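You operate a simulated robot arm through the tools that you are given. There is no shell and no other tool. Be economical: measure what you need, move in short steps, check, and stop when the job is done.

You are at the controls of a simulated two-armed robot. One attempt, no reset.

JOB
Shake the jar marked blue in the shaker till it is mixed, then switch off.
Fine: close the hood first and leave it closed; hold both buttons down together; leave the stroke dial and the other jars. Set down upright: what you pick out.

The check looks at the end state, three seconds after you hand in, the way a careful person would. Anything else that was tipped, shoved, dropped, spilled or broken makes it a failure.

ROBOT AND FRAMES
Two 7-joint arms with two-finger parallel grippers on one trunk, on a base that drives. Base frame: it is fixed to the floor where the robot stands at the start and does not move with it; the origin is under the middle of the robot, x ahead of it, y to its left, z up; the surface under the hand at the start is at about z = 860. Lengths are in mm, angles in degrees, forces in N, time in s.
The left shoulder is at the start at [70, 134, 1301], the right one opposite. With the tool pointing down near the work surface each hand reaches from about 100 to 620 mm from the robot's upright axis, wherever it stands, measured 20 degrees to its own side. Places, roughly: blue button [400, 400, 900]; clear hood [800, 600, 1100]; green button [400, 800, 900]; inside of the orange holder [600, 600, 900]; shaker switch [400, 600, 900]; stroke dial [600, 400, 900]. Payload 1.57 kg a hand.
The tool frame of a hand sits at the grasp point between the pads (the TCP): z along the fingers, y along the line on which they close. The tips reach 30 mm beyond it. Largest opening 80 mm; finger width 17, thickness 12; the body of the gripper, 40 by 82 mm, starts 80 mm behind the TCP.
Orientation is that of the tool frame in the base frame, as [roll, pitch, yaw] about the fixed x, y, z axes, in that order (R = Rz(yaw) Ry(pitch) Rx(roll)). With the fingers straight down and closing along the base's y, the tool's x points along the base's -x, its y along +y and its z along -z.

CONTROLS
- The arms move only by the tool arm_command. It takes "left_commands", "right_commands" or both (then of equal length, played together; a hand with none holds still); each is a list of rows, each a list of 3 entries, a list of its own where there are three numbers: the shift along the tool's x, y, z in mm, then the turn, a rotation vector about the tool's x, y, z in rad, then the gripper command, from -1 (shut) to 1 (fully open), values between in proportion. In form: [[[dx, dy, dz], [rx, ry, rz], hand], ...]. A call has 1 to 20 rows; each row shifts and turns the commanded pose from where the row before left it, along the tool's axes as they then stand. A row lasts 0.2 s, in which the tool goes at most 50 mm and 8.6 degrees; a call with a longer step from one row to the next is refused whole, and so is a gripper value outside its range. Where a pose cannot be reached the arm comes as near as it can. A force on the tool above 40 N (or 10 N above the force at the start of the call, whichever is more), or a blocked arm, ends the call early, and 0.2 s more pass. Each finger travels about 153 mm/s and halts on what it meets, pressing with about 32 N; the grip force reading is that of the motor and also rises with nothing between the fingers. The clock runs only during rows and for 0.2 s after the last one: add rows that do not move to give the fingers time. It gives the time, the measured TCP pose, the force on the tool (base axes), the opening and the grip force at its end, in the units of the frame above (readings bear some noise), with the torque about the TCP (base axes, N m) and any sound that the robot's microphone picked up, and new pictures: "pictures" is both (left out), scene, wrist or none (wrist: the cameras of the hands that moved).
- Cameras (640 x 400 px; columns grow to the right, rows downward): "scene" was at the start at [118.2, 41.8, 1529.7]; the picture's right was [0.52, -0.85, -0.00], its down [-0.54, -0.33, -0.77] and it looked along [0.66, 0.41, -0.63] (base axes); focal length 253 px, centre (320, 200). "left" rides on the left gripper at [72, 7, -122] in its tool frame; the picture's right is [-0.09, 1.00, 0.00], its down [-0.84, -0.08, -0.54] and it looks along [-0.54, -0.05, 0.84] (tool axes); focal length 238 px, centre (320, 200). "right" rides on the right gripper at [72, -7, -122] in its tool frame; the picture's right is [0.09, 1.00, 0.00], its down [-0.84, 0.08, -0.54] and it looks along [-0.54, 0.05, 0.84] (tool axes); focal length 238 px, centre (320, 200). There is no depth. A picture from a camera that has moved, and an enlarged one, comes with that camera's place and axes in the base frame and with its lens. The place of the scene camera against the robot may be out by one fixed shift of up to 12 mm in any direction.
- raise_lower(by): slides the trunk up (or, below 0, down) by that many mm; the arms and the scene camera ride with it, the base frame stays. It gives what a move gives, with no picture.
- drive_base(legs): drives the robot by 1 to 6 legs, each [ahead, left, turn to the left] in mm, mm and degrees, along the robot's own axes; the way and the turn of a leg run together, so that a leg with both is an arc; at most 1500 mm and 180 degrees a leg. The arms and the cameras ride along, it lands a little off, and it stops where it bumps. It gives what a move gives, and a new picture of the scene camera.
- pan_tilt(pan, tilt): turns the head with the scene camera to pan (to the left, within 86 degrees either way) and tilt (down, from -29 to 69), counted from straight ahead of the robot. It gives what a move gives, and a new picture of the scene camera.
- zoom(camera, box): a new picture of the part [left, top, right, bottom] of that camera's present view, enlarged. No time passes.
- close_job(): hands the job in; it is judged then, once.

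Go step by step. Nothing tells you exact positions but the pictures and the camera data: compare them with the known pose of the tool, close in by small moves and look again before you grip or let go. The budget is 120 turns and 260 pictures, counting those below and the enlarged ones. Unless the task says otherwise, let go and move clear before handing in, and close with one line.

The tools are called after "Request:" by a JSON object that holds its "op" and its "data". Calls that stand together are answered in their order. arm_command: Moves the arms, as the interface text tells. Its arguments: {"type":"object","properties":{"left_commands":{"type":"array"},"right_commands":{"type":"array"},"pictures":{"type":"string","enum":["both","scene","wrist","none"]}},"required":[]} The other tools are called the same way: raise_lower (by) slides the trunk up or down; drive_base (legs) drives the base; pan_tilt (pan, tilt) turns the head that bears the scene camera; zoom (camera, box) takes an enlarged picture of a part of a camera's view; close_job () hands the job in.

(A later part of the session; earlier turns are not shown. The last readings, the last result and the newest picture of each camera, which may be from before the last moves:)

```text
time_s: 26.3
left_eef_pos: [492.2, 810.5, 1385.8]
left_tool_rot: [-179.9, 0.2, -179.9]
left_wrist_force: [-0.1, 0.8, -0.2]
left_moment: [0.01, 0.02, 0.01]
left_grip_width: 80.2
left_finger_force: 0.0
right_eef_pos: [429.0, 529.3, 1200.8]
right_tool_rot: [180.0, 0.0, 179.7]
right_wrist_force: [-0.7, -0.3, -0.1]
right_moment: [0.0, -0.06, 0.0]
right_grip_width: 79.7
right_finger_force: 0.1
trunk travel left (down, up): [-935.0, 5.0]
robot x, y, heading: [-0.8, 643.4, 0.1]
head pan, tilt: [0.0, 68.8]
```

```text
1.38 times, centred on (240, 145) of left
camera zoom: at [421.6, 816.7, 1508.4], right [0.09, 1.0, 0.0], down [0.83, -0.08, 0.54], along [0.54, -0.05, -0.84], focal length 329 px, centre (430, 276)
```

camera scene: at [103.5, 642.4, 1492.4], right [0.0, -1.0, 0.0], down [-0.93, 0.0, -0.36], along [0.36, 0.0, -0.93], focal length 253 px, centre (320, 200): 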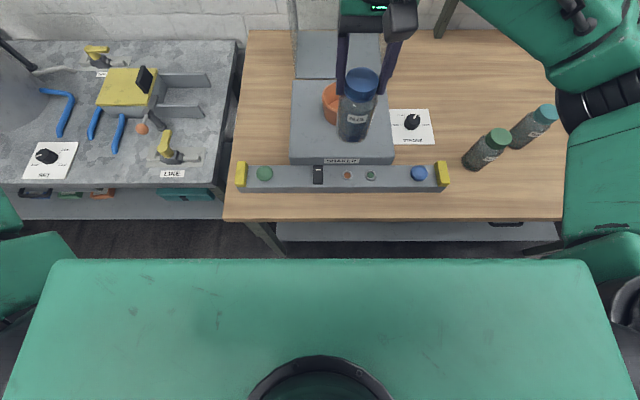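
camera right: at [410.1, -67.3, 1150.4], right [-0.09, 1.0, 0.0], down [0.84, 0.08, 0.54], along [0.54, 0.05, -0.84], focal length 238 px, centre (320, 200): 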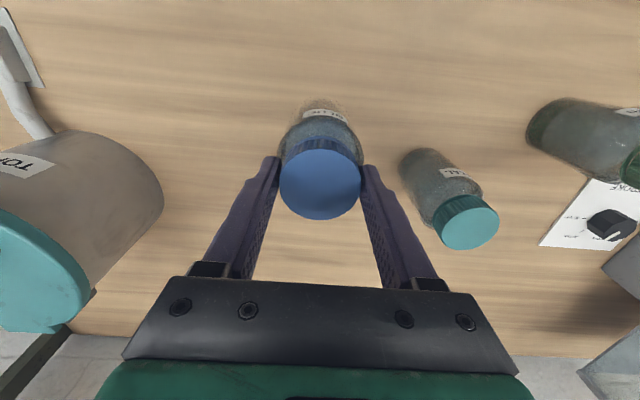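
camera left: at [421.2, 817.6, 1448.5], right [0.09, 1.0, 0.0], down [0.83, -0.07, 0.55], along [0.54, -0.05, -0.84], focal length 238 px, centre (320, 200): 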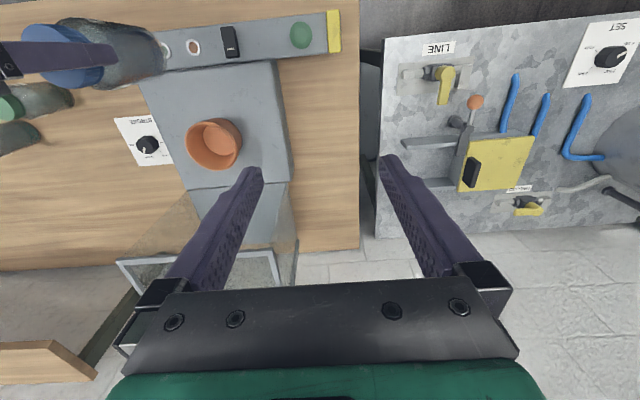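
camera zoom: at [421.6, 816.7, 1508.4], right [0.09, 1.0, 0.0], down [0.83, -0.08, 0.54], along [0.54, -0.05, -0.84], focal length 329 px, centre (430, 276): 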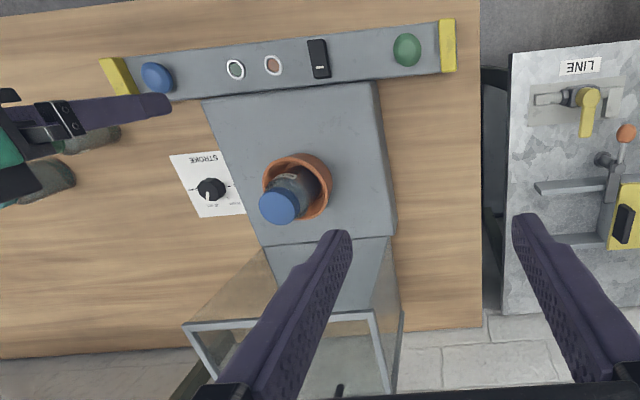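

The jar stands upright in the holder. Next the hood: I'll raise the view to study how it is hung.

Request:
{"op": "pan_tilt", "data": {"pan": 0, "tilt": 35}}

Request:
{"op": "zoom", "data": {"camera": "scene", "box": [240, 60, 440, 260]}}

Request:
{"op": "zoom", "data": {"camera": "left", "box": [160, 160, 320, 300]}}

```text
time_s: 27.3
left_eef_pos: [494.3, 812.2, 1384.8]
left_tool_rot: [-179.9, 0.2, -179.9]
left_wrist_force: [-0.4, 0.1, -0.3]
left_moment: [-0.01, 0.01, -0.01]
left_grip_width: 79.9
left_finger_force: 0.0
right_eef_pos: [431.8, 530.7, 1200.9]
right_tool_rot: [180.0, -0.1, -180.0]
right_wrist_force: [-0.1, -1.3, -0.3]
right_moment: [-0.01, 0.02, 0.0]
right_grip_width: 79.9
right_finger_force: 0.1
trunk travel left (down, up): [-935.0, 5.0]
robot x, y, heading: [3.2, 647.5, 0.1]
head pan, tilt: [0.0, 35.0]
camera scene: at [134.7, 642.7, 1596.0], right [0.0, -1.0, 0.0], down [-0.57, 0.0, -0.82], along [0.82, 0.0, -0.57], focal length 253 px, centre (320, 200)
```

scene: 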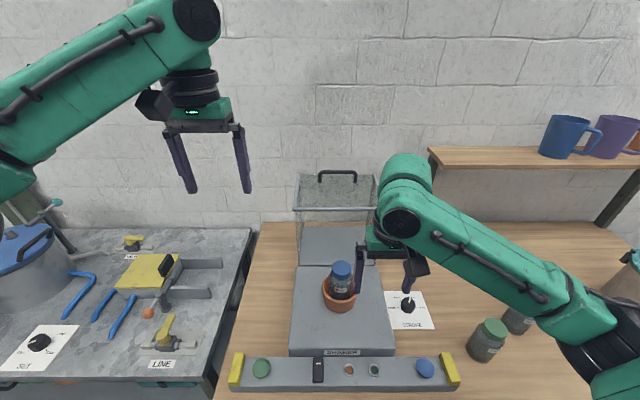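

```text
2.00 times, centred on (340, 160) of scene
camera zoom: at [134.7, 642.7, 1596.0], right [0.0, -1.0, 0.0], down [-0.57, 0.0, -0.82], along [0.82, 0.0, -0.57], focal length 506 px, centre (280, 280)
```

zoom: 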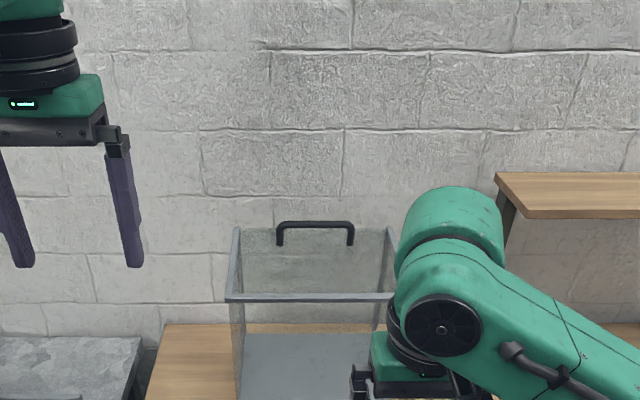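

```text
2.86 times, centred on (240, 230) of left
camera zoom: at [424.3, 818.0, 1507.4], right [0.09, 1.0, 0.0], down [0.84, -0.08, 0.54], along [0.54, -0.05, -0.84], focal length 681 px, centre (549, 114)
```

zoom: 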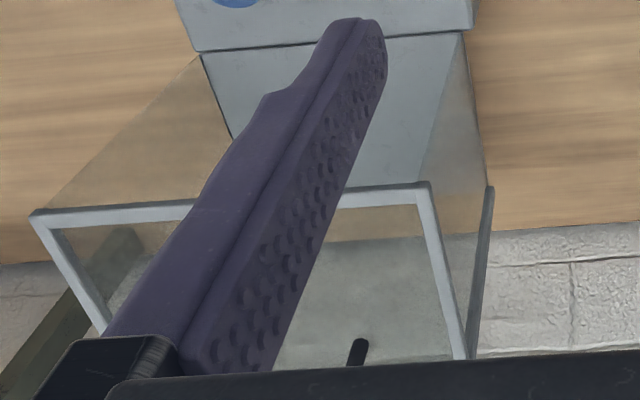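

I take the hood to be a clear box hinged at the rear of the shaker plate (x≈694, z≈940), tipped back 90°, with its handle bar now on top at about [835, 586, 1217]. It's far, so I'll drive ahead in two careful short steps.

Request:
{"op": "drive_base", "data": {"legs": [[60, 0, 0]]}}

Request:
{"op": "drive_base", "data": {"legs": [[60, 0, 0]]}}

```text
time_s: 28.3
left_eef_pos: [542.0, 811.0, 1390.6]
left_tool_rot: [-179.9, 0.6, -180.0]
left_wrist_force: [-0.2, -0.5, -0.3]
left_moment: [0.0, -0.07, -0.01]
left_grip_width: 80.1
left_finger_force: 0.0
right_eef_pos: [480.6, 529.4, 1206.8]
right_tool_rot: [-179.9, 0.5, 179.9]
right_wrist_force: [-0.8, -0.3, -0.2]
right_moment: [0.0, -0.08, -0.01]
right_grip_width: 80.0
right_finger_force: 0.1
trunk travel left (down, up): [-935.0, 5.0]
robot x, y, heading: [59.3, 648.1, 0.2]
head pan, tilt: [0.0, 35.0]
camera scene: at [179.8, 642.1, 1597.5], right [0.0, -1.0, 0.0], down [-0.57, 0.0, -0.82], along [0.82, 0.0, -0.57], focal length 253 px, centre (320, 200)
```

scene: 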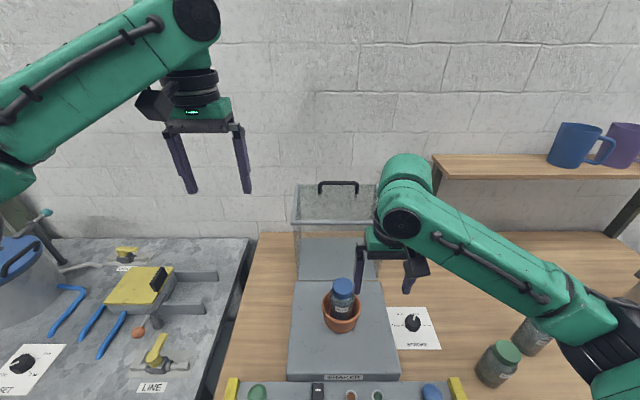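

```text
time_s: 29.3
left_eef_pos: [603.8, 814.0, 1386.5]
left_tool_rot: [-179.9, 0.2, -179.6]
left_wrist_force: [0.2, 0.6, -0.8]
left_moment: [-0.03, -0.02, 0.0]
left_grip_width: 80.1
left_finger_force: 0.0
right_eef_pos: [542.4, 531.0, 1201.5]
right_tool_rot: [180.0, 0.1, -179.7]
right_wrist_force: [0.0, -0.2, 0.1]
right_moment: [0.03, 0.02, 0.01]
right_grip_width: 80.1
right_finger_force: 0.0
trunk travel left (down, up): [-935.0, 5.0]
robot x, y, heading: [111.0, 643.3, 0.4]
head pan, tilt: [0.0, 35.0]
stopped in leg 1: the robot was blocked; the commanded pose is now the measured one
camera scene: at [244.9, 641.9, 1596.2], right [0.01, -1.0, 0.0], down [-0.57, 0.0, -0.82], along [0.82, 0.0, -0.57], focal length 253 px, centre (320, 200)
```

scene: 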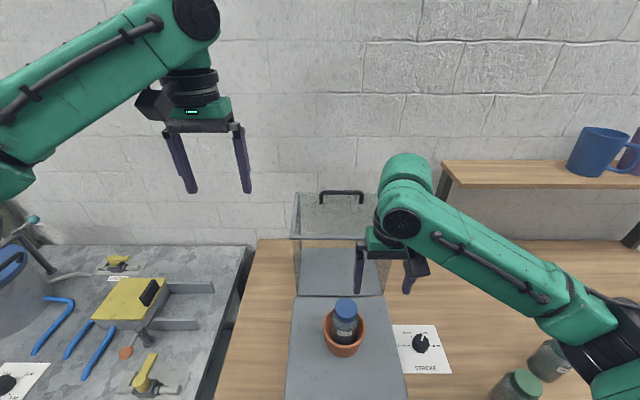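

The base stopped at x≈111, up against the table; nothing was disturbed. Now I'll raise the right hand and turn it 90° so its fingers can close across the handle bar.

Request:
{"op": "arm_command", "data": {"right_commands": [[[30, 0, -35], [0, 0, 0], 1], [[30, 0, -35], [0, 0, 0], 1], [[30, 0, -35], [0, 0, 0], 1], [[20, 0, -25], [0, 0, 0], 1], [[0, 0, 0], [0, 0, 0.1428], 1], [[0, 0, 0], [0, 0, 0.1428], 1], [[0, 0, 0], [0, 0, 0.1428], 1], [[0, 0, 0], [0, 0, 0.1428], 1], [[0, 0, 0], [0, 0, 0.1428], 1], [[0, 0, 0], [0, 0, 0.1428], 1], [[0, 0, 0], [0, 0, 0.1428], 1], [[0, 0, 0], [0, 0, 0.1428], 1], [[0, 0, 0], [0, 0, 0.1428], 1], [[0, 0, 0], [0, 0, 0.1428], 1], [[0, 0, 0], [0, 0, 0.1428], 1]], "pictures": "scene"}}

```text
time_s: 32.5
left_eef_pos: [602.3, 813.2, 1386.7]
left_tool_rot: [-180.0, 0.3, -179.6]
left_wrist_force: [-1.7, -0.1, -0.2]
left_moment: [-0.03, -0.02, -0.02]
left_grip_width: 80.1
left_finger_force: 0.2
right_eef_pos: [430.5, 531.0, 1332.3]
right_tool_rot: [179.8, 0.1, 90.2]
right_wrist_force: [0.6, 0.7, 0.5]
right_moment: [-0.03, -0.02, 0.05]
right_grip_width: 79.9
right_finger_force: 0.1
trunk travel left (down, up): [-935.0, 5.0]
robot x, y, heading: [112.4, 646.7, 0.4]
head pan, tilt: [0.0, 35.0]
camera scene: at [242.6, 642.2, 1596.3], right [0.01, -1.0, 0.0], down [-0.57, 0.0, -0.82], along [0.82, 0.0, -0.57], focal length 253 px, centre (320, 200)
```

scene: 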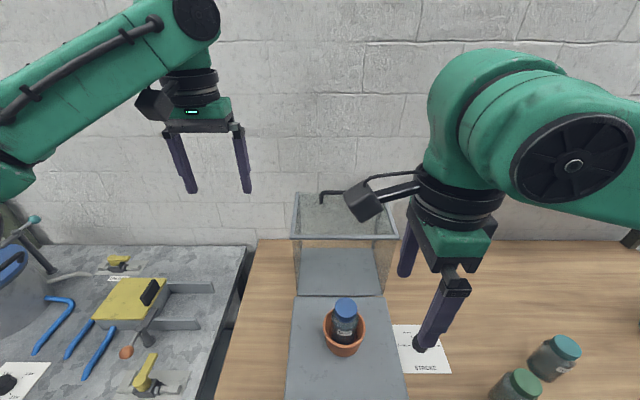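

The turn worked. Now tilting the right hand to point forward-down (about 30° below horizontal), then inspecting the hood.

Request:
{"op": "arm_command", "data": {"right_commands": [[[0, 0, 0], [-0.1496, 0, 0], 1], [[0, 0, 0], [-0.1496, 0, 0], 1], [[0, 0, 0], [-0.1496, 0, 0], 1], [[0, 0, 0], [-0.1496, 0, 0], 1], [[0, 0, 0], [-0.1496, 0, 0], 1], [[0, 0, 0], [-0.1496, 0, 0], 1], [[0, 0, 0], [-0.1496, 0, 0], 1]], "pictures": "both"}}

Request:
{"op": "zoom", "data": {"camera": "scene", "box": [270, 160, 430, 310]}}

```text
time_s: 34.1
left_eef_pos: [603.8, 814.6, 1384.9]
left_tool_rot: [-179.8, 0.1, -179.6]
left_wrist_force: [0.0, 0.7, -1.1]
left_moment: [-0.01, -0.01, 0.0]
left_grip_width: 80.0
left_finger_force: 0.0
right_eef_pos: [498.0, 526.3, 1415.1]
right_tool_rot: [134.6, 0.2, 90.9]
right_wrist_force: [-1.1, 0.0, -0.5]
right_moment: [0.0, 0.04, 0.0]
right_grip_width: 80.0
right_finger_force: 0.0
right hand out of reach, approached as far as the arm can: row 3, 4, 5, 6, 7
trunk travel left (down, up): [-935.0, 5.0]
robot x, y, heading: [112.1, 640.9, 0.4]
head pan, tilt: [0.0, 35.0]
camera scene: at [245.1, 642.8, 1596.1], right [0.01, -1.0, 0.0], down [-0.57, 0.0, -0.82], along [0.82, 0.0, -0.57], focal length 253 px, centre (320, 200)
camera right: at [406.4, 597.1, 1496.8], right [0.7, 0.11, 0.71], down [-0.32, -0.84, 0.44], along [0.64, -0.53, -0.55], focal length 238 px, centre (320, 200)
```

scene: 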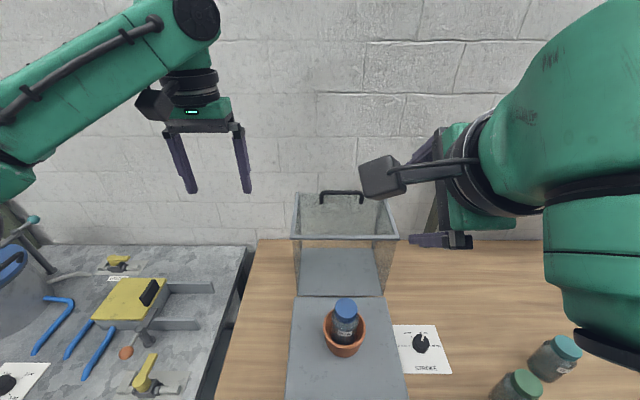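
right: 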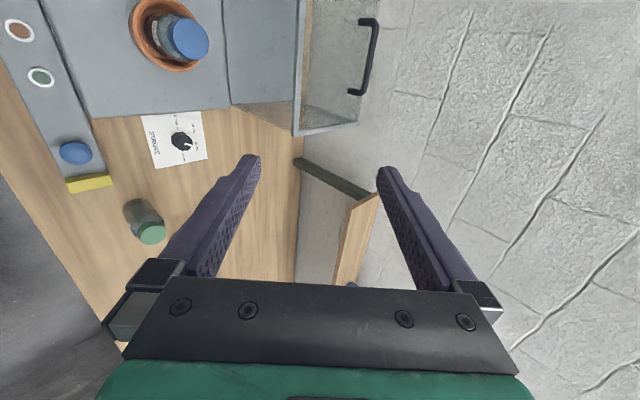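

```text
2.67 times, centred on (350, 235) of scene
camera zoom: at [245.1, 642.8, 1596.1], right [0.01, -1.0, 0.0], down [-0.57, 0.0, -0.82], along [0.82, 0.0, -0.57], focal length 674 px, centre (240, 107)
```

zoom: 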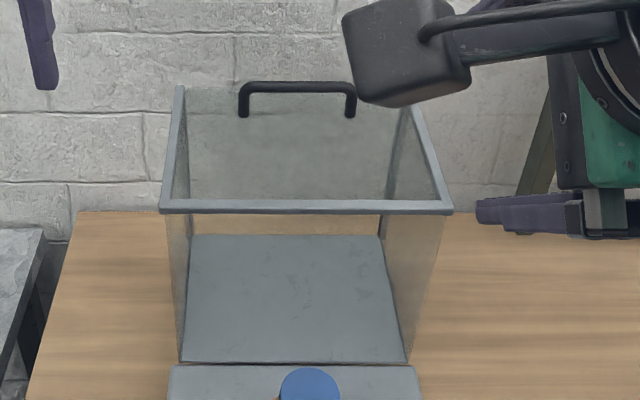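

Triangulating from the two head positions: handle bar at about [805, 586, 1232] on top of the tipped-back hood (top face z ≈1198), so it is a hinged hood. The tilt stopped at 45° because the hand was too near the shoulder. I'll move it forward and see the resulting pose.

Request:
{"op": "arm_command", "data": {"right_commands": [[[0, 30, 20], [0, 0, 0], 0.3], [[0, 30, 20], [0, 0, 0], 0], [[0, 30, 20], [0, 0, 0], -0.4], [[0, 0, 0], [0, 0, 0], -0.4]], "pictures": "none"}}

```text
time_s: 35.1
left_eef_pos: [602.4, 814.2, 1386.0]
left_tool_rot: [-179.9, 0.3, -179.7]
left_wrist_force: [-1.1, 0.0, -0.9]
left_moment: [-0.01, -0.01, -0.01]
left_grip_width: 79.7
left_finger_force: 0.0
right_eef_pos: [602.9, 526.9, 1437.5]
right_tool_rot: [134.6, 0.1, 91.0]
right_wrist_force: [-0.5, 0.0, -0.2]
right_moment: [-0.05, 0.0, 0.02]
right_grip_width: 23.7
right_finger_force: 0.1
trunk travel left (down, up): [-935.0, 5.0]
robot x, y, heading: [112.1, 643.2, 0.5]
head pan, tilt: [0.0, 35.0]
```

Commands continue from the actual pose (tilt 45°, opening 24 mm). Moving to a stand-off 100 mm short of the bar.

Request:
{"op": "arm_command", "data": {"right_commands": [[[12, 0, 34], [0, 0, 0], -0.4], [[12, 0, 34], [0, 0, 0], -0.4], [[12, 0, 34], [0, 0, 0], -0.4], [[12, 0, 34], [0, 0, 0], -0.4], [[12, 0, 33], [0, 0, 0], -0.4], [[0, 0, 0], [0, 0, 0], -0.4]], "pictures": "both"}}

Request:
{"op": "zoom", "data": {"camera": "scene", "box": [270, 160, 430, 310]}}

Request:
{"op": "zoom", "data": {"camera": "left", "box": [40, 100, 320, 300]}}

```text
time_s: 36.5
left_eef_pos: [603.5, 814.5, 1385.6]
left_tool_rot: [-179.9, 0.2, -179.5]
left_wrist_force: [-0.2, 0.3, 1.0]
left_moment: [0.02, -0.02, -0.04]
left_grip_width: 80.0
left_finger_force: 0.0
right_eef_pos: [724.2, 589.4, 1317.3]
right_tool_rot: [134.7, 0.1, 90.9]
right_wrist_force: [-0.3, 0.0, 0.7]
right_moment: [0.0, -0.02, -0.02]
right_grip_width: 23.9
right_finger_force: 0.0
trunk travel left (down, up): [-935.0, 5.0]
robot x, y, heading: [110.6, 646.4, 0.0]
head pan, tilt: [0.0, 35.0]
camera scene: at [244.4, 641.6, 1596.2], right [0.01, -1.0, 0.0], down [-0.57, 0.0, -0.82], along [0.82, 0.0, -0.57], focal length 253 px, centre (320, 200)
camera right: at [631.2, 659.5, 1398.6], right [0.7, 0.1, 0.71], down [-0.32, -0.84, 0.44], along [0.64, -0.53, -0.55], focal length 238 px, centre (320, 200)
```

scene: 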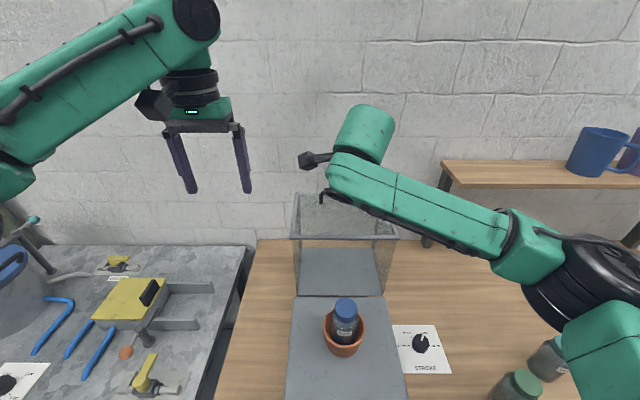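
right: 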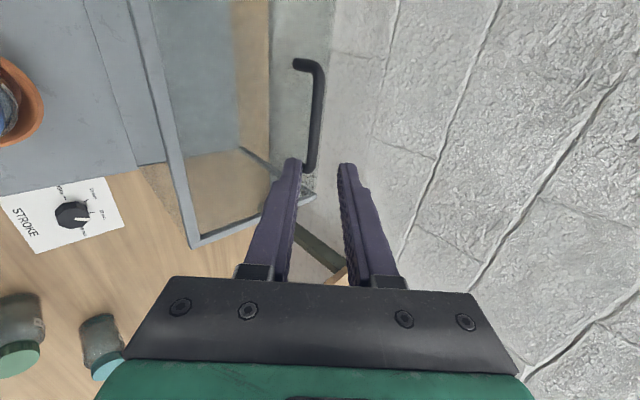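

```text
2.67 times, centred on (350, 235) of scene
camera zoom: at [244.4, 641.6, 1596.2], right [0.01, -1.0, 0.0], down [-0.57, 0.0, -0.82], along [0.82, 0.0, -0.57], focal length 674 px, centre (240, 107)
```

zoom: 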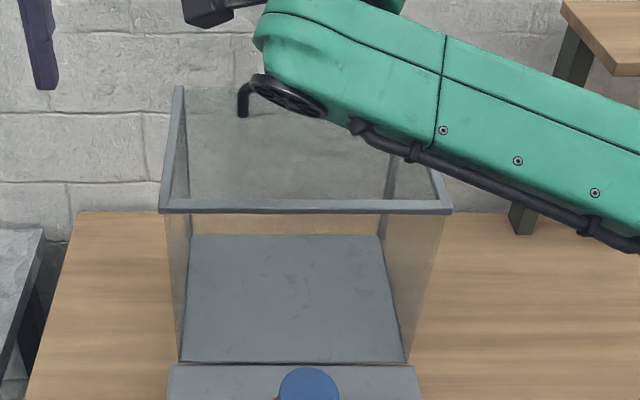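

```text
2.00 times, centred on (180, 200) of left
camera zoom: at [532.4, 818.9, 1508.4], right [0.08, 1.0, 0.0], down [0.84, -0.07, 0.55], along [0.54, -0.05, -0.84], focal length 477 px, centre (600, 200)
```

zoom: 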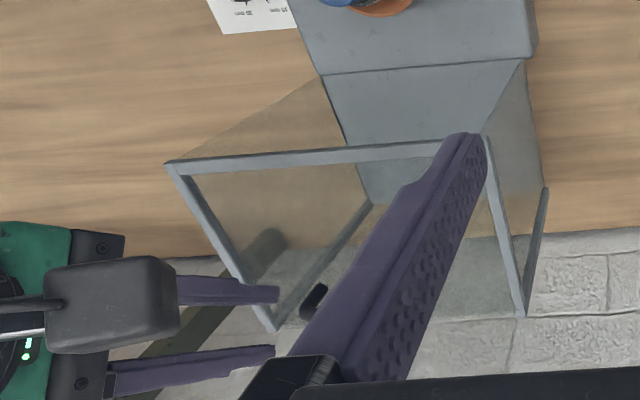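

The wrist view agrees: bar at about [805, 592, 1229], almost on the finger mid-plane. Advancing along the tool axis in part, then look.

Request:
{"op": "arm_command", "data": {"right_commands": [[[0, -2.5, 25], [0, 0, 0], -0.4], [[0, -2.5, 25], [0, 0, 0], -0.4], [[0, 0, 20], [0, 0, 0], -0.4], [[0, 0, 0], [0, 0, 0], -0.4]], "pictures": "wrist"}}

Request:
{"op": "zoom", "data": {"camera": "left", "box": [100, 180, 260, 300]}}

```text
time_s: 37.5
left_eef_pos: [603.4, 813.2, 1385.8]
left_tool_rot: [180.0, 0.2, -179.6]
left_wrist_force: [-0.1, 0.4, -0.5]
left_moment: [0.02, 0.0, -0.01]
left_grip_width: 79.9
left_finger_force: 0.1
right_eef_pos: [768.2, 588.0, 1264.5]
right_tool_rot: [134.6, 0.1, 91.0]
right_wrist_force: [0.8, 0.4, 0.5]
right_moment: [-0.01, -0.02, -0.01]
right_grip_width: 24.0
right_finger_force: 0.0
trunk travel left (down, up): [-935.0, 5.0]
robot x, y, heading: [109.5, 647.8, 0.3]
head pan, tilt: [0.0, 35.0]
camera right: at [676.0, 658.5, 1345.0], right [0.7, 0.1, 0.71], down [-0.32, -0.84, 0.44], along [0.64, -0.53, -0.55], focal length 238 px, centre (320, 200)
```

right: 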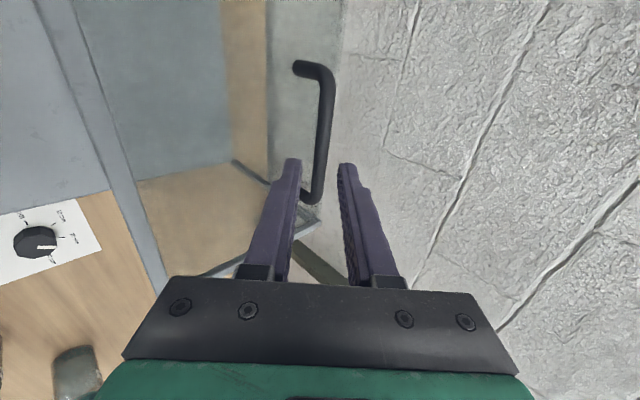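

```text
3.33 times, centred on (180, 240) of left
camera zoom: at [532.6, 818.9, 1508.3], right [0.08, 1.0, 0.0], down [0.84, -0.07, 0.55], along [0.54, -0.05, -0.84], focal length 794 px, centre (787, 67)
```

zoom: 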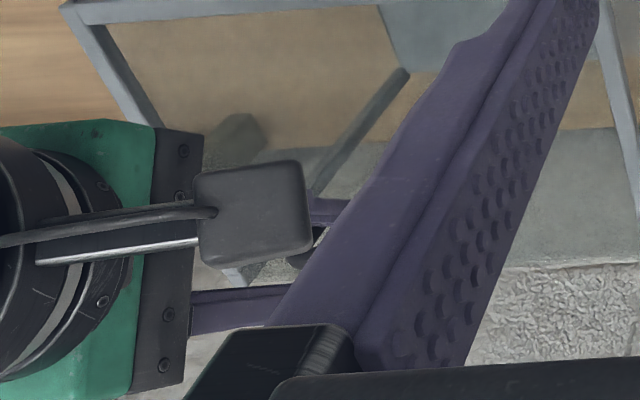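

The bar is centred between the fingers, about 52 mm ahead of the TCP. Advancing 36 mm so it sits well between the pads.

Request:
{"op": "arm_command", "data": {"right_commands": [[[0, -1.5, 14], [0, 0, 0], -0.4], [[0, 0, 12], [0, 0, 0], -0.4], [[0, 0, 10], [0, 0, 0], -0.4], [[0, 0, 0], [0, 0, 0], -0.4]], "pictures": "wrist"}}

Request:
{"op": "zoom", "data": {"camera": "right", "box": [240, 40, 400, 240]}}

```text
time_s: 38.5
left_eef_pos: [604.2, 812.5, 1386.2]
left_tool_rot: [-179.9, 0.2, -179.7]
left_wrist_force: [0.5, 0.1, 0.1]
left_moment: [0.0, -0.02, 0.06]
left_grip_width: 80.2
left_finger_force: 0.0
right_eef_pos: [795.0, 589.3, 1239.3]
right_tool_rot: [134.7, 0.1, 90.9]
right_wrist_force: [0.8, 0.7, 0.2]
right_moment: [-0.01, 0.01, -0.03]
right_grip_width: 24.1
right_finger_force: 0.1
trunk travel left (down, up): [-935.0, 5.0]
robot x, y, heading: [108.3, 645.3, 0.4]
head pan, tilt: [0.0, 35.0]
camera right: at [701.4, 659.6, 1320.3], right [0.7, 0.1, 0.71], down [-0.32, -0.84, 0.44], along [0.64, -0.53, -0.55], focal length 238 px, centre (320, 200)
```

right: 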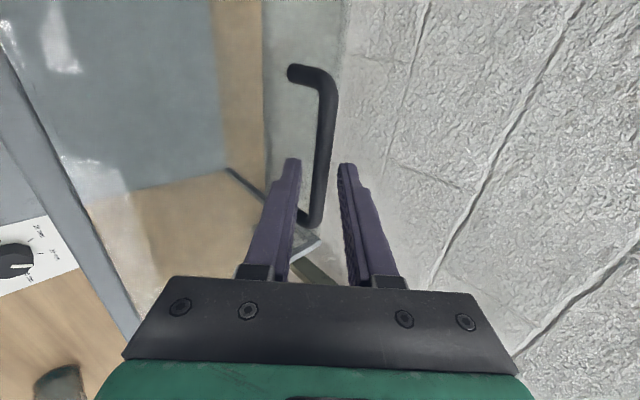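

```text
2.00 times, centred on (320, 140) of right
camera zoom: at [701.4, 659.6, 1320.3], right [0.7, 0.1, 0.71], down [-0.32, -0.84, 0.44], along [0.64, -0.53, -0.55], focal length 477 px, centre (320, 320)
```

zoom: 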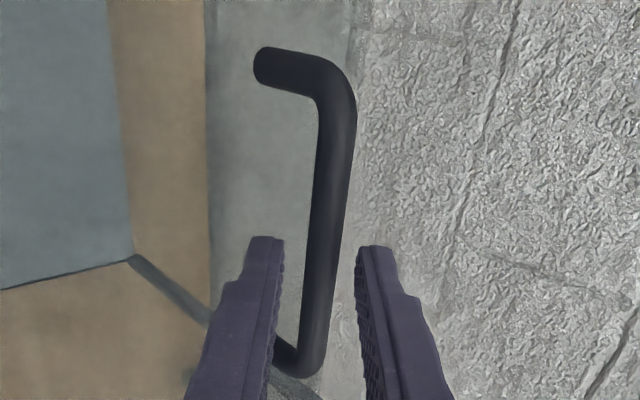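

The bar lies between the pads near the tips. Closing on it.

Request:
{"op": "arm_command", "data": {"right_commands": [[[0, 0, 3], [0, 0, 0], -0.5], [[0, 0, 0], [0, 0, 0], -0.7], [[0, 0, 0], [0, 0, 0], -1], [[0, 0, 0], [0, 0, 0], -1], [[0, 0, 0], [0, 0, 0], -1]], "pictures": "none"}}

Request:
{"op": "zoom", "data": {"camera": "right", "box": [240, 40, 400, 240]}}

```text
time_s: 39.7
left_eef_pos: [603.9, 813.7, 1386.0]
left_tool_rot: [-179.9, 0.2, -179.6]
left_wrist_force: [0.1, 0.1, -0.1]
left_moment: [0.02, -0.05, 0.01]
left_grip_width: 80.0
left_finger_force: 0.1
right_eef_pos: [797.4, 589.1, 1236.4]
right_tool_rot: [134.4, 0.1, 91.0]
right_wrist_force: [7.7, -0.6, 8.5]
right_moment: [0.18, -0.33, -0.33]
right_grip_width: 11.8
right_finger_force: 29.4
trunk travel left (down, up): [-935.0, 5.0]
robot x, y, heading: [112.9, 643.4, 0.4]
head pan, tilt: [0.0, 35.0]
```

```text
2.00 times, centred on (320, 140) of right
camera zoom: at [704.1, 659.5, 1318.5], right [0.7, 0.1, 0.71], down [-0.32, -0.84, 0.44], along [0.64, -0.53, -0.55], focal length 477 px, centre (320, 320)
```

zoom: 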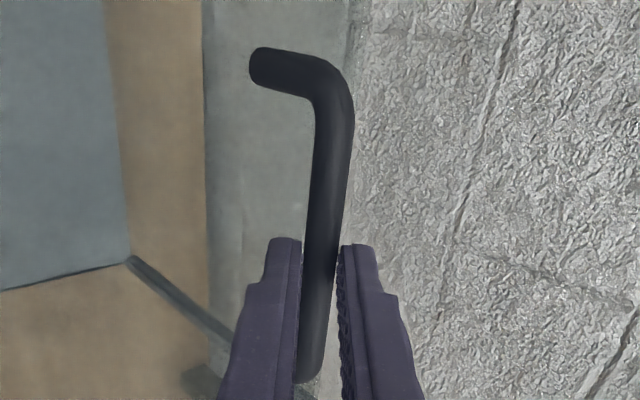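

Gripped (bar 11.8 mm thick). I'll swing the hood forward along an arc about the estimated hinge [690, 940], starting with about 12° and checking forces.

Request:
{"op": "arm_command", "data": {"right_commands": [[[0, -8.8, -19.7], [0, 0, 0], -1], [[0, -10.2, -18.9], [0, 0, 0], -1], [[0, -11.5, -18.2], [0, 0, 0], -1], [[0, 0, 0], [0, 0, 0], -1]], "pictures": "scene"}}

```text
time_s: 40.7
left_eef_pos: [600.5, 811.7, 1387.0]
left_tool_rot: [-180.0, 0.3, -179.6]
left_wrist_force: [1.0, -0.3, -0.1]
left_moment: [0.0, 0.0, 0.02]
left_grip_width: 80.0
left_finger_force: 0.0
right_eef_pos: [731.1, 588.2, 1258.8]
right_tool_rot: [134.1, -0.1, 90.8]
right_wrist_force: [9.2, -3.2, 26.4]
right_moment: [0.46, -0.75, 0.08]
right_grip_width: 11.5
right_finger_force: 29.2
trunk travel left (down, up): [-935.0, 5.0]
robot x, y, heading: [111.4, 644.2, 0.3]
head pan, tilt: [0.0, 35.0]
camera scene: at [241.5, 640.2, 1596.7], right [0.01, -1.0, 0.0], down [-0.57, 0.0, -0.82], along [0.82, 0.0, -0.57], focal length 253 px, centre (320, 200)
```

scene: 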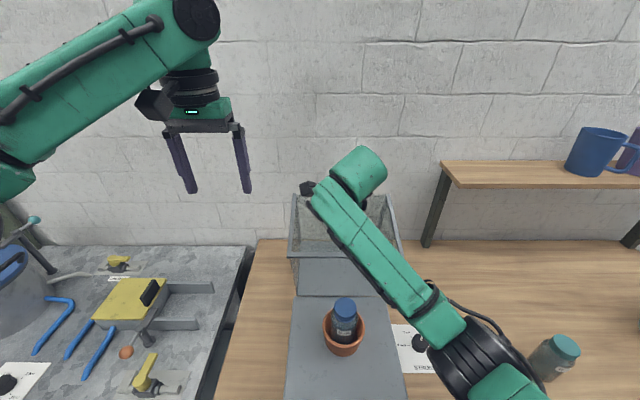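

Request:
{"op": "zoom", "data": {"camera": "scene", "box": [260, 160, 440, 310]}}

Request:
{"op": "zoom", "data": {"camera": "left", "box": [40, 80, 320, 300]}}

```text
2.67 times, centred on (350, 235) of scene
camera zoom: at [241.5, 640.2, 1596.7], right [0.01, -1.0, 0.0], down [-0.57, 0.0, -0.82], along [0.82, 0.0, -0.57], focal length 674 px, centre (240, 107)
```

zoom: 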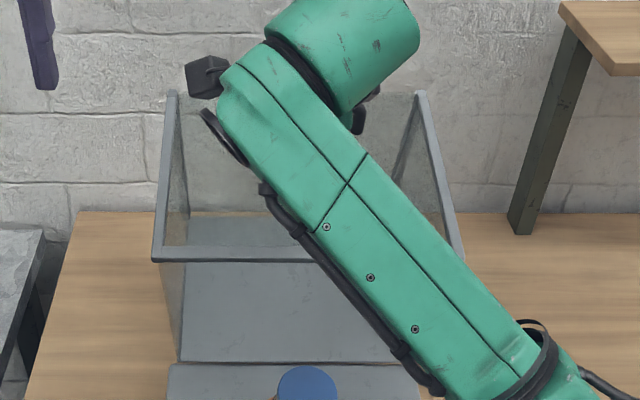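

```text
1.82 times, centred on (180, 190) of left
camera zoom: at [529.7, 817.5, 1509.6], right [0.08, 1.0, 0.0], down [0.83, -0.07, 0.55], along [0.55, -0.05, -0.84], focal length 433 px, centre (574, 218)
```

zoom: 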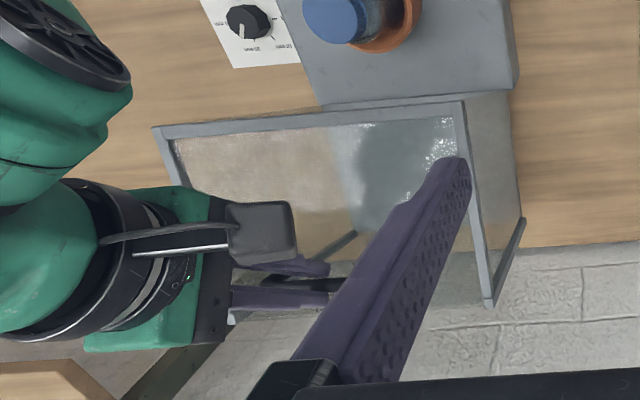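

It is rotating about a hinge near [680, 945], as expected; my path was ~4 mm low. Continuing the arc with that correction.

Request:
{"op": "arm_command", "data": {"right_commands": [[[0, -9.5, -20.3], [0, 0, 0], -1], [[0, -13.6, -16.7], [0, 0, 0], -1], [[0, -14.6, -15.8], [0, 0, 0], -1], [[0, -15.8, -14.6], [0, 0, 0], -1], [[0, 0, 0], [0, 0, 0], -1]], "pictures": "scene"}}

```text
time_s: 41.9
left_eef_pos: [600.7, 814.2, 1387.3]
left_tool_rot: [-179.9, 0.4, -179.6]
left_wrist_force: [-0.1, 0.3, 0.6]
left_moment: [0.0, 0.01, -0.02]
left_grip_width: 80.3
left_finger_force: 0.0
right_eef_pos: [645.4, 588.2, 1266.6]
right_tool_rot: [134.5, 0.0, 91.0]
right_wrist_force: [-1.4, 1.0, 14.3]
right_moment: [0.55, -0.33, 0.31]
right_grip_width: 10.8
right_finger_force: 28.3
trunk travel left (down, up): [-935.0, 5.0]
robot x, y, heading: [111.8, 643.6, 0.5]
head pan, tilt: [0.0, 35.0]
camera scene: at [240.7, 642.4, 1596.6], right [0.01, -1.0, 0.0], down [-0.57, 0.0, -0.82], along [0.82, 0.0, -0.57], focal length 253 px, centre (320, 200)
```

scene: 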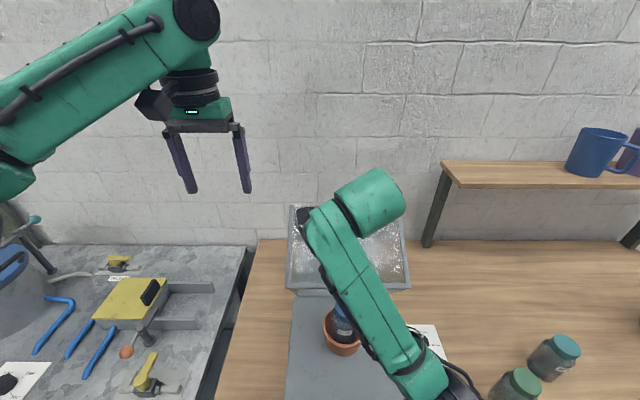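

Request:
{"op": "zoom", "data": {"camera": "right", "box": [240, 40, 400, 240]}}

```text
2.00 times, centred on (320, 140) of right
camera zoom: at [551.9, 658.9, 1347.1], right [0.7, 0.11, 0.71], down [-0.32, -0.84, 0.44], along [0.64, -0.53, -0.55], focal length 477 px, centre (320, 320)
```

zoom: 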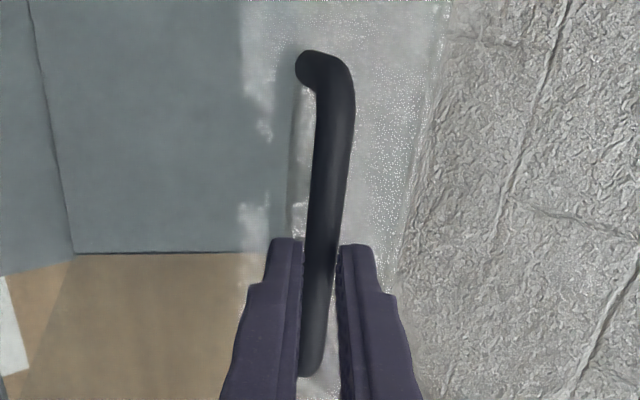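

The grip is unchanged and the hood has turned about 29°. Next stretch of the arc, tipping the hand toward vertical as it nears my body.

Request:
{"op": "arm_command", "data": {"right_commands": [[[0, -13.7, -15.0], [0.0873, 0, 0], -1], [[0, -17.0, -10.7], [0.0873, 0, 0], -1], [[0, -18.7, -7.7], [0.0873, 0, 0], -1], [[0, 0, 0], [0, 0, 0], -1]], "pictures": "none"}}

Request:
{"op": "zoom", "data": {"camera": "right", "box": [240, 40, 400, 240]}}

```text
time_s: 43.1
left_eef_pos: [602.3, 814.9, 1386.1]
left_tool_rot: [-179.8, 0.3, -179.6]
left_wrist_force: [-0.8, -0.3, 0.5]
left_moment: [-0.04, -0.06, -0.02]
left_grip_width: 80.1
left_finger_force: 0.0
right_eef_pos: [624.7, 540.9, 1226.7]
right_tool_rot: [147.6, 6.3, 86.3]
right_wrist_force: [-0.2, -0.4, 0.3]
right_moment: [-0.02, 0.02, 0.0]
right_grip_width: 0.0
right_finger_force: 21.8
right hand out of reach, approached as far as the arm can: row 2, 3
trunk travel left (down, up): [-935.0, 5.0]
robot x, y, heading: [113.0, 640.7, 0.2]
head pan, tilt: [0.0, 35.0]
stopped in row 4 (right hand): the arm was blocked; the commanded pose is now the measured one
```

```text
2.00 times, centred on (320, 140) of right
camera zoom: at [559.2, 626.6, 1318.6], right [0.85, 0.09, 0.52], down [-0.28, -0.76, 0.59], along [0.45, -0.64, -0.62], focal length 477 px, centre (320, 320)
```

zoom: 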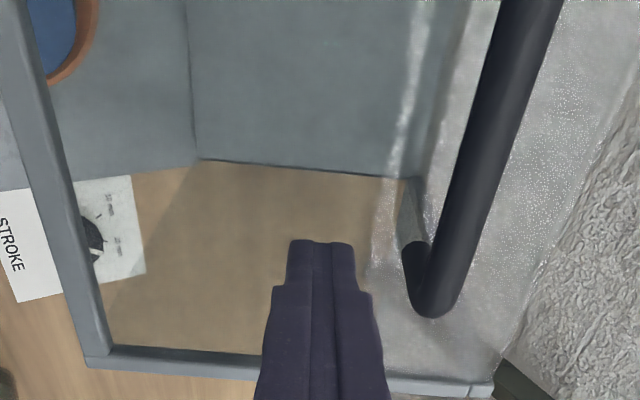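

The arm hit a joint limit and the bar slipped out. I'll look at where the hood stands now.

Request:
{"op": "arm_command", "data": {"right_commands": [[[0, 0, 0], [0, 0, 0], -1]], "pictures": "both"}}

Request:
{"op": "zoom", "data": {"camera": "left", "box": [0, 0, 320, 300]}}

```text
time_s: 43.5
left_eef_pos: [603.3, 813.2, 1387.0]
left_tool_rot: [-179.9, 0.2, -179.7]
left_wrist_force: [0.3, 1.3, -0.1]
left_moment: [0.01, 0.0, 0.01]
left_grip_width: 80.0
left_finger_force: 0.1
right_eef_pos: [625.3, 537.1, 1226.2]
right_tool_rot: [147.7, 6.0, 86.2]
right_wrist_force: [0.6, 0.3, -0.2]
right_moment: [-0.04, 0.01, -0.03]
right_grip_width: 0.1
right_finger_force: 20.8
trunk travel left (down, up): [-935.0, 5.0]
robot x, y, heading: [112.5, 641.3, 0.3]
head pan, tilt: [0.0, 35.0]
camera scene: at [244.9, 641.4, 1596.2], right [0.0, -1.0, 0.0], down [-0.57, 0.0, -0.82], along [0.82, 0.0, -0.57], focal length 253 px, centre (320, 200)
camera right: at [560.7, 624.1, 1317.9], right [0.85, 0.09, 0.52], down [-0.28, -0.76, 0.59], along [0.45, -0.64, -0.62], focal length 238 px, centre (320, 200)
```

scene: 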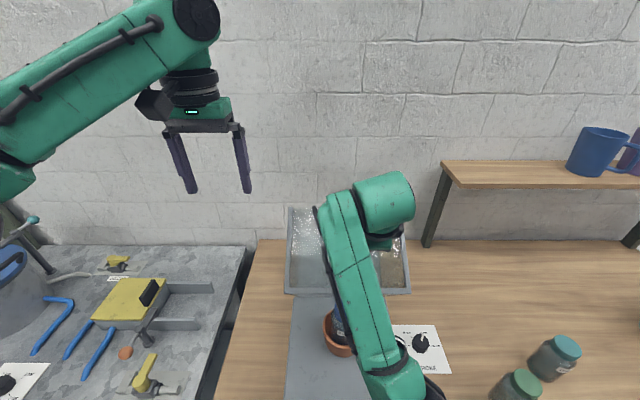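
right: 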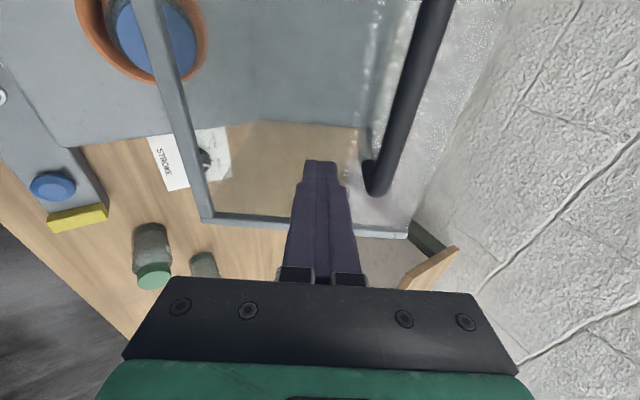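

```text
1.33 times, centred on (160, 150) of left
camera zoom: at [532.9, 818.5, 1508.2], right [0.08, 1.0, 0.0], down [0.84, -0.07, 0.55], along [0.54, -0.05, -0.84], focal length 318 px, centre (533, 267)
```

zoom: 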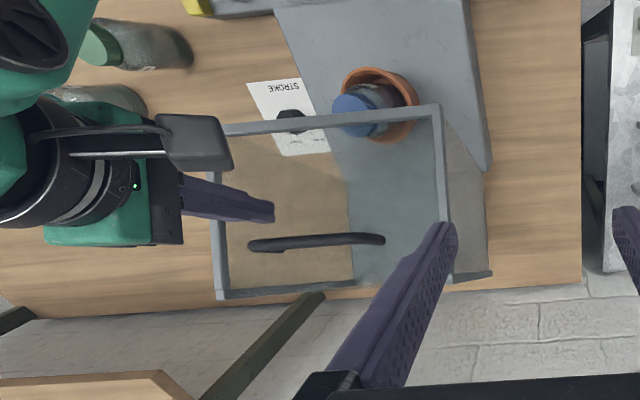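

The hood stays by itself at about 30°, undisturbed otherwise. I'll back the hand up and clear, square it to point straight down with the fingers closing fore-and-aft, and regrip the bar that way.

Request:
{"op": "arm_command", "data": {"right_commands": [[[0, 6.5, -35.3], [0, 0, 0], -1], [[16.7, 6.5, -35.3], [0, 0, 0], -1], [[16.7, 6.5, -35.3], [0, 0, 0], -1], [[16.7, 0, 0], [0.141, 0, 0], -0.5], [[0, 0, 0], [0.141, 0, 0], -0.3], [[0, 0, 0], [0.141, 0, 0], -0.3], [[0, 0, 0], [0.141, 0, 0], -0.3], [[0, 0, 0], [0, 0.1, -0.066], -0.3], [[0, 0, 0], [0, 0, 0], -0.3]], "pictures": "both"}}

```text
time_s: 45.5
left_eef_pos: [603.5, 811.7, 1385.4]
left_tool_rot: [-179.9, 0.3, -179.6]
left_wrist_force: [-0.7, -0.5, 0.2]
left_moment: [-0.01, 0.01, 0.0]
left_grip_width: 79.9
left_finger_force: 0.1
right_eef_pos: [688.5, 598.0, 1233.0]
right_tool_rot: [-179.7, 0.0, 90.1]
right_wrist_force: [0.1, -0.6, -1.2]
right_moment: [-0.01, -0.01, 0.04]
right_grip_width: 28.3
right_finger_force: 0.1
right hand out of reach, approached as far as the arm can: row 1, 2, 3, 4, 5, 6
trunk travel left (down, up): [-935.0, 5.0]
robot x, y, heading: [112.4, 644.3, 0.4]
head pan, tilt: [0.0, 35.0]
camera scene: at [245.1, 640.7, 1596.2], right [0.0, -1.0, 0.0], down [-0.57, 0.0, -0.82], along [0.82, 0.0, -0.57], focal length 253 px, centre (320, 200)
camera right: at [682.1, 670.1, 1354.7], right [1.0, 0.1, -0.01], down [0.08, -0.84, 0.54], along [0.05, -0.54, -0.84], focal length 238 px, centre (320, 200)
```

scene: 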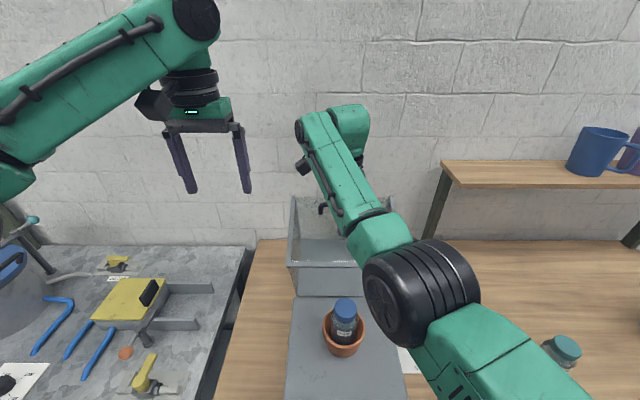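
right: 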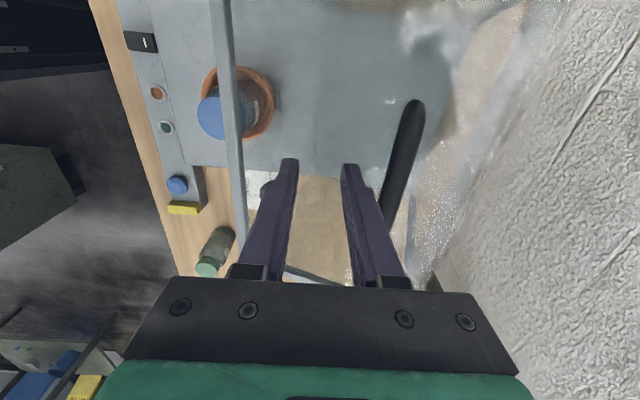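

The hand re-configured and nudged the hood back to about 17°, harmlessly; the bar is now near [724, 597, 1250]. I'll back the hand up and tilt it to ~60° in this arm configuration to regrip.

Request:
{"op": "arm_command", "data": {"right_commands": [[[0, -25, -25], [0, 0, 0], -0.3], [[0, -25, -35], [0, 0, 0], -0.3], [[0, 0, 0], [-0.13, 0, 0], -0.3], [[0, 0, 0], [-0.13, 0, 0], -0.3], [[0, 0, 0], [-0.13, 0, 0], -0.3], [[0, 0, 0], [0, 0, 0], -0.3]], "pictures": "both"}}

```text
time_s: 46.9
left_eef_pos: [604.2, 813.6, 1385.6]
left_tool_rot: [-179.9, 0.2, -179.7]
left_wrist_force: [-0.3, -0.4, 0.3]
left_moment: [-0.05, 0.01, -0.01]
left_grip_width: 79.8
left_finger_force: 0.0
right_eef_pos: [699.8, 611.8, 1299.5]
right_tool_rot: [157.9, 0.1, 90.2]
right_wrist_force: [-0.4, -1.0, 0.7]
right_moment: [-0.02, -0.04, 0.0]
right_grip_width: 27.9
right_finger_force: 0.0
right hand out of reach, approached as far as the arm can: row 1, 2, 3, 4
trunk travel left (down, up): [-935.0, 5.0]
robot x, y, heading: [113.1, 646.5, 0.3]
head pan, tilt: [0.0, 35.0]
camera scene: at [244.4, 641.5, 1596.2], right [0.01, -1.0, 0.0], down [-0.57, 0.0, -0.82], along [0.82, 0.0, -0.57], focal length 253 px, centre (320, 200)
camera right: at [646.9, 683.4, 1410.0], right [0.92, 0.1, 0.37], down [-0.13, -0.84, 0.53], along [0.36, -0.54, -0.76], focal length 238 px, centre (320, 200)
```

scene: 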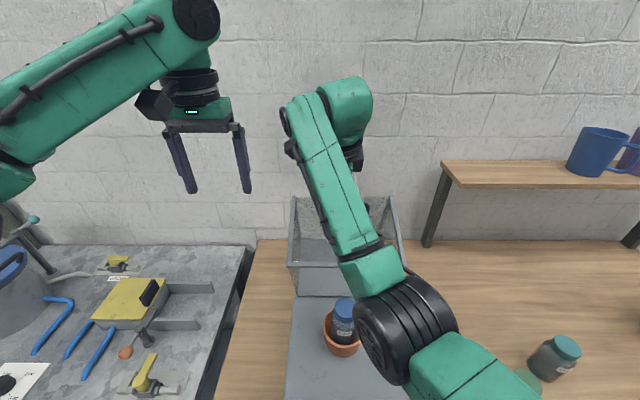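
right: 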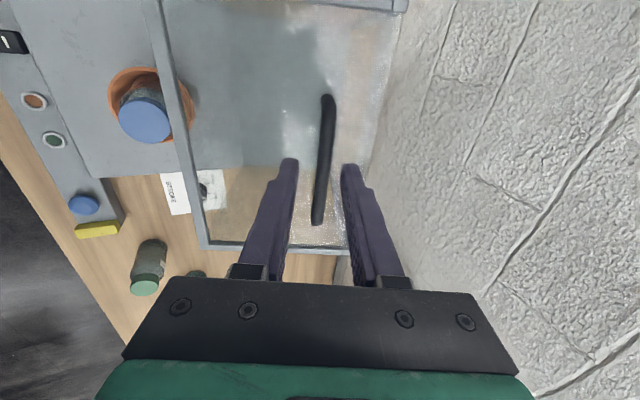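

The bar is now right between the fingers with the tool nearly perpendicular to the hood face. I'll advance 44 mm and grip it deeper this time.

Request:
{"op": "arm_command", "data": {"right_commands": [[[0, 0.5, 16], [0, 0, 0], -0.3], [[0, 0.5, 16], [0, 0, 0], -0.3], [[0, 0, 12], [0, 0, 0], -0.3], [[0, 0, 0], [0, 0, 0], -0.3]], "pictures": "wrist"}}

```text
time_s: 47.9
left_eef_pos: [603.5, 813.5, 1387.0]
left_tool_rot: [-180.0, 0.2, -179.5]
left_wrist_force: [-0.3, 0.1, -0.3]
left_moment: [-0.01, 0.02, -0.01]
left_grip_width: 80.0
left_finger_force: 0.0
right_eef_pos: [717.2, 612.4, 1258.5]
right_tool_rot: [157.9, 0.1, 90.2]
right_wrist_force: [0.8, 0.2, 0.6]
right_moment: [0.0, 0.0, -0.02]
right_grip_width: 27.7
right_finger_force: 0.0
trunk travel left (down, up): [-935.0, 5.0]
robot x, y, heading: [109.0, 643.5, 0.2]
head pan, tilt: [0.0, 35.0]
camera right: at [665.0, 683.7, 1369.3], right [0.92, 0.1, 0.37], down [-0.13, -0.84, 0.53], along [0.36, -0.54, -0.76], focal length 238 px, centre (320, 200)
```

right: 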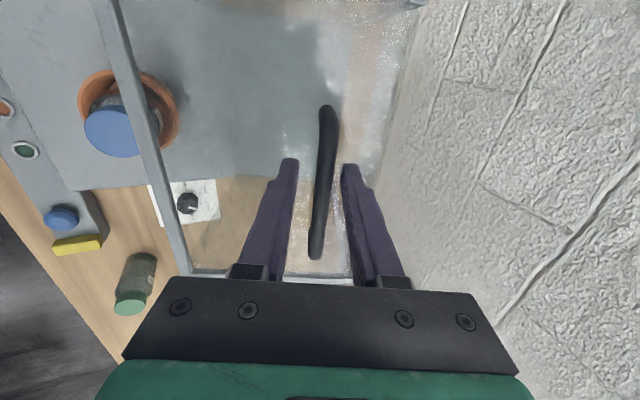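

Request:
{"op": "arm_command", "data": {"right_commands": [[[0, 0, 0], [0, 0, 0], -0.6], [[0, 0, 0], [0, 0, 0], -1], [[0, 0, 0], [0, 0, 0], -1], [[0, 0, 0], [0, 0, 0], -1]], "pictures": "wrist"}}

```text
time_s: 48.9
left_eef_pos: [604.9, 813.5, 1385.5]
left_tool_rot: [-179.9, 0.2, -179.6]
left_wrist_force: [0.2, -0.8, 0.3]
left_moment: [-0.04, 0.01, -0.05]
left_grip_width: 79.9
left_finger_force: 0.0
right_eef_pos: [716.8, 612.6, 1259.7]
right_tool_rot: [157.8, 0.2, 90.2]
right_wrist_force: [3.7, 0.0, 7.8]
right_moment: [0.18, -0.19, -0.03]
right_grip_width: 11.8
right_finger_force: 28.8
trunk travel left (down, up): [-935.0, 5.0]
robot x, y, heading: [110.9, 646.5, 0.4]
head pan, tilt: [0.0, 35.0]
camera right: at [664.8, 683.6, 1370.3], right [0.92, 0.1, 0.38], down [-0.13, -0.84, 0.53], along [0.37, -0.54, -0.76], focal length 238 px, centre (320, 200)
```

right: 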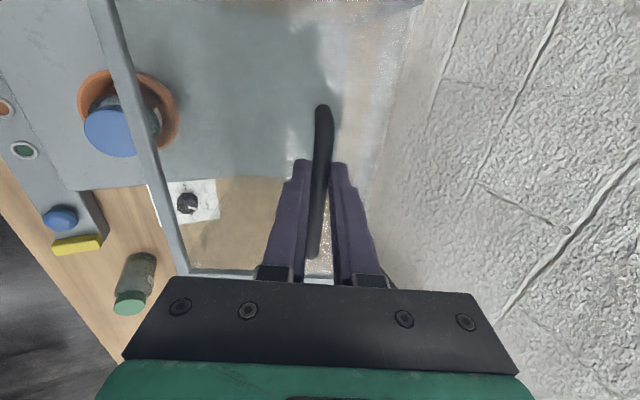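

Gripped firmly. Near the top of the arc the bar moves almost horizontally, so I'll back the base 60 mm with the hand holding the bar.

Request:
{"op": "drive_base", "data": {"legs": [[-60, 0, 0]]}}

```text
time_s: 49.9
left_eef_pos: [545.6, 812.8, 1386.0]
left_tool_rot: [-179.9, 0.1, -179.4]
left_wrist_force: [0.2, 0.0, 0.8]
left_moment: [-0.01, 0.02, -0.05]
left_grip_width: 80.1
left_finger_force: 0.1
right_eef_pos: [660.0, 612.5, 1258.5]
right_tool_rot: [157.9, 0.0, 90.1]
right_wrist_force: [2.4, -0.1, 8.5]
right_moment: [-0.02, -0.23, -0.11]
right_grip_width: 11.7
right_finger_force: 29.9
trunk travel left (down, up): [-935.0, 5.0]
robot x, y, heading: [51.6, 640.2, 0.2]
head pan, tilt: [0.0, 35.0]
camera scene: at [187.1, 641.4, 1596.4], right [0.01, -1.0, 0.0], down [-0.57, 0.0, -0.82], along [0.82, 0.0, -0.57], focal length 253 px, centre (320, 200)
```

scene: 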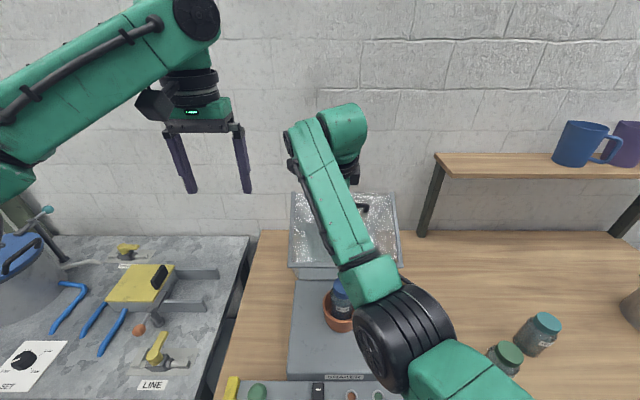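

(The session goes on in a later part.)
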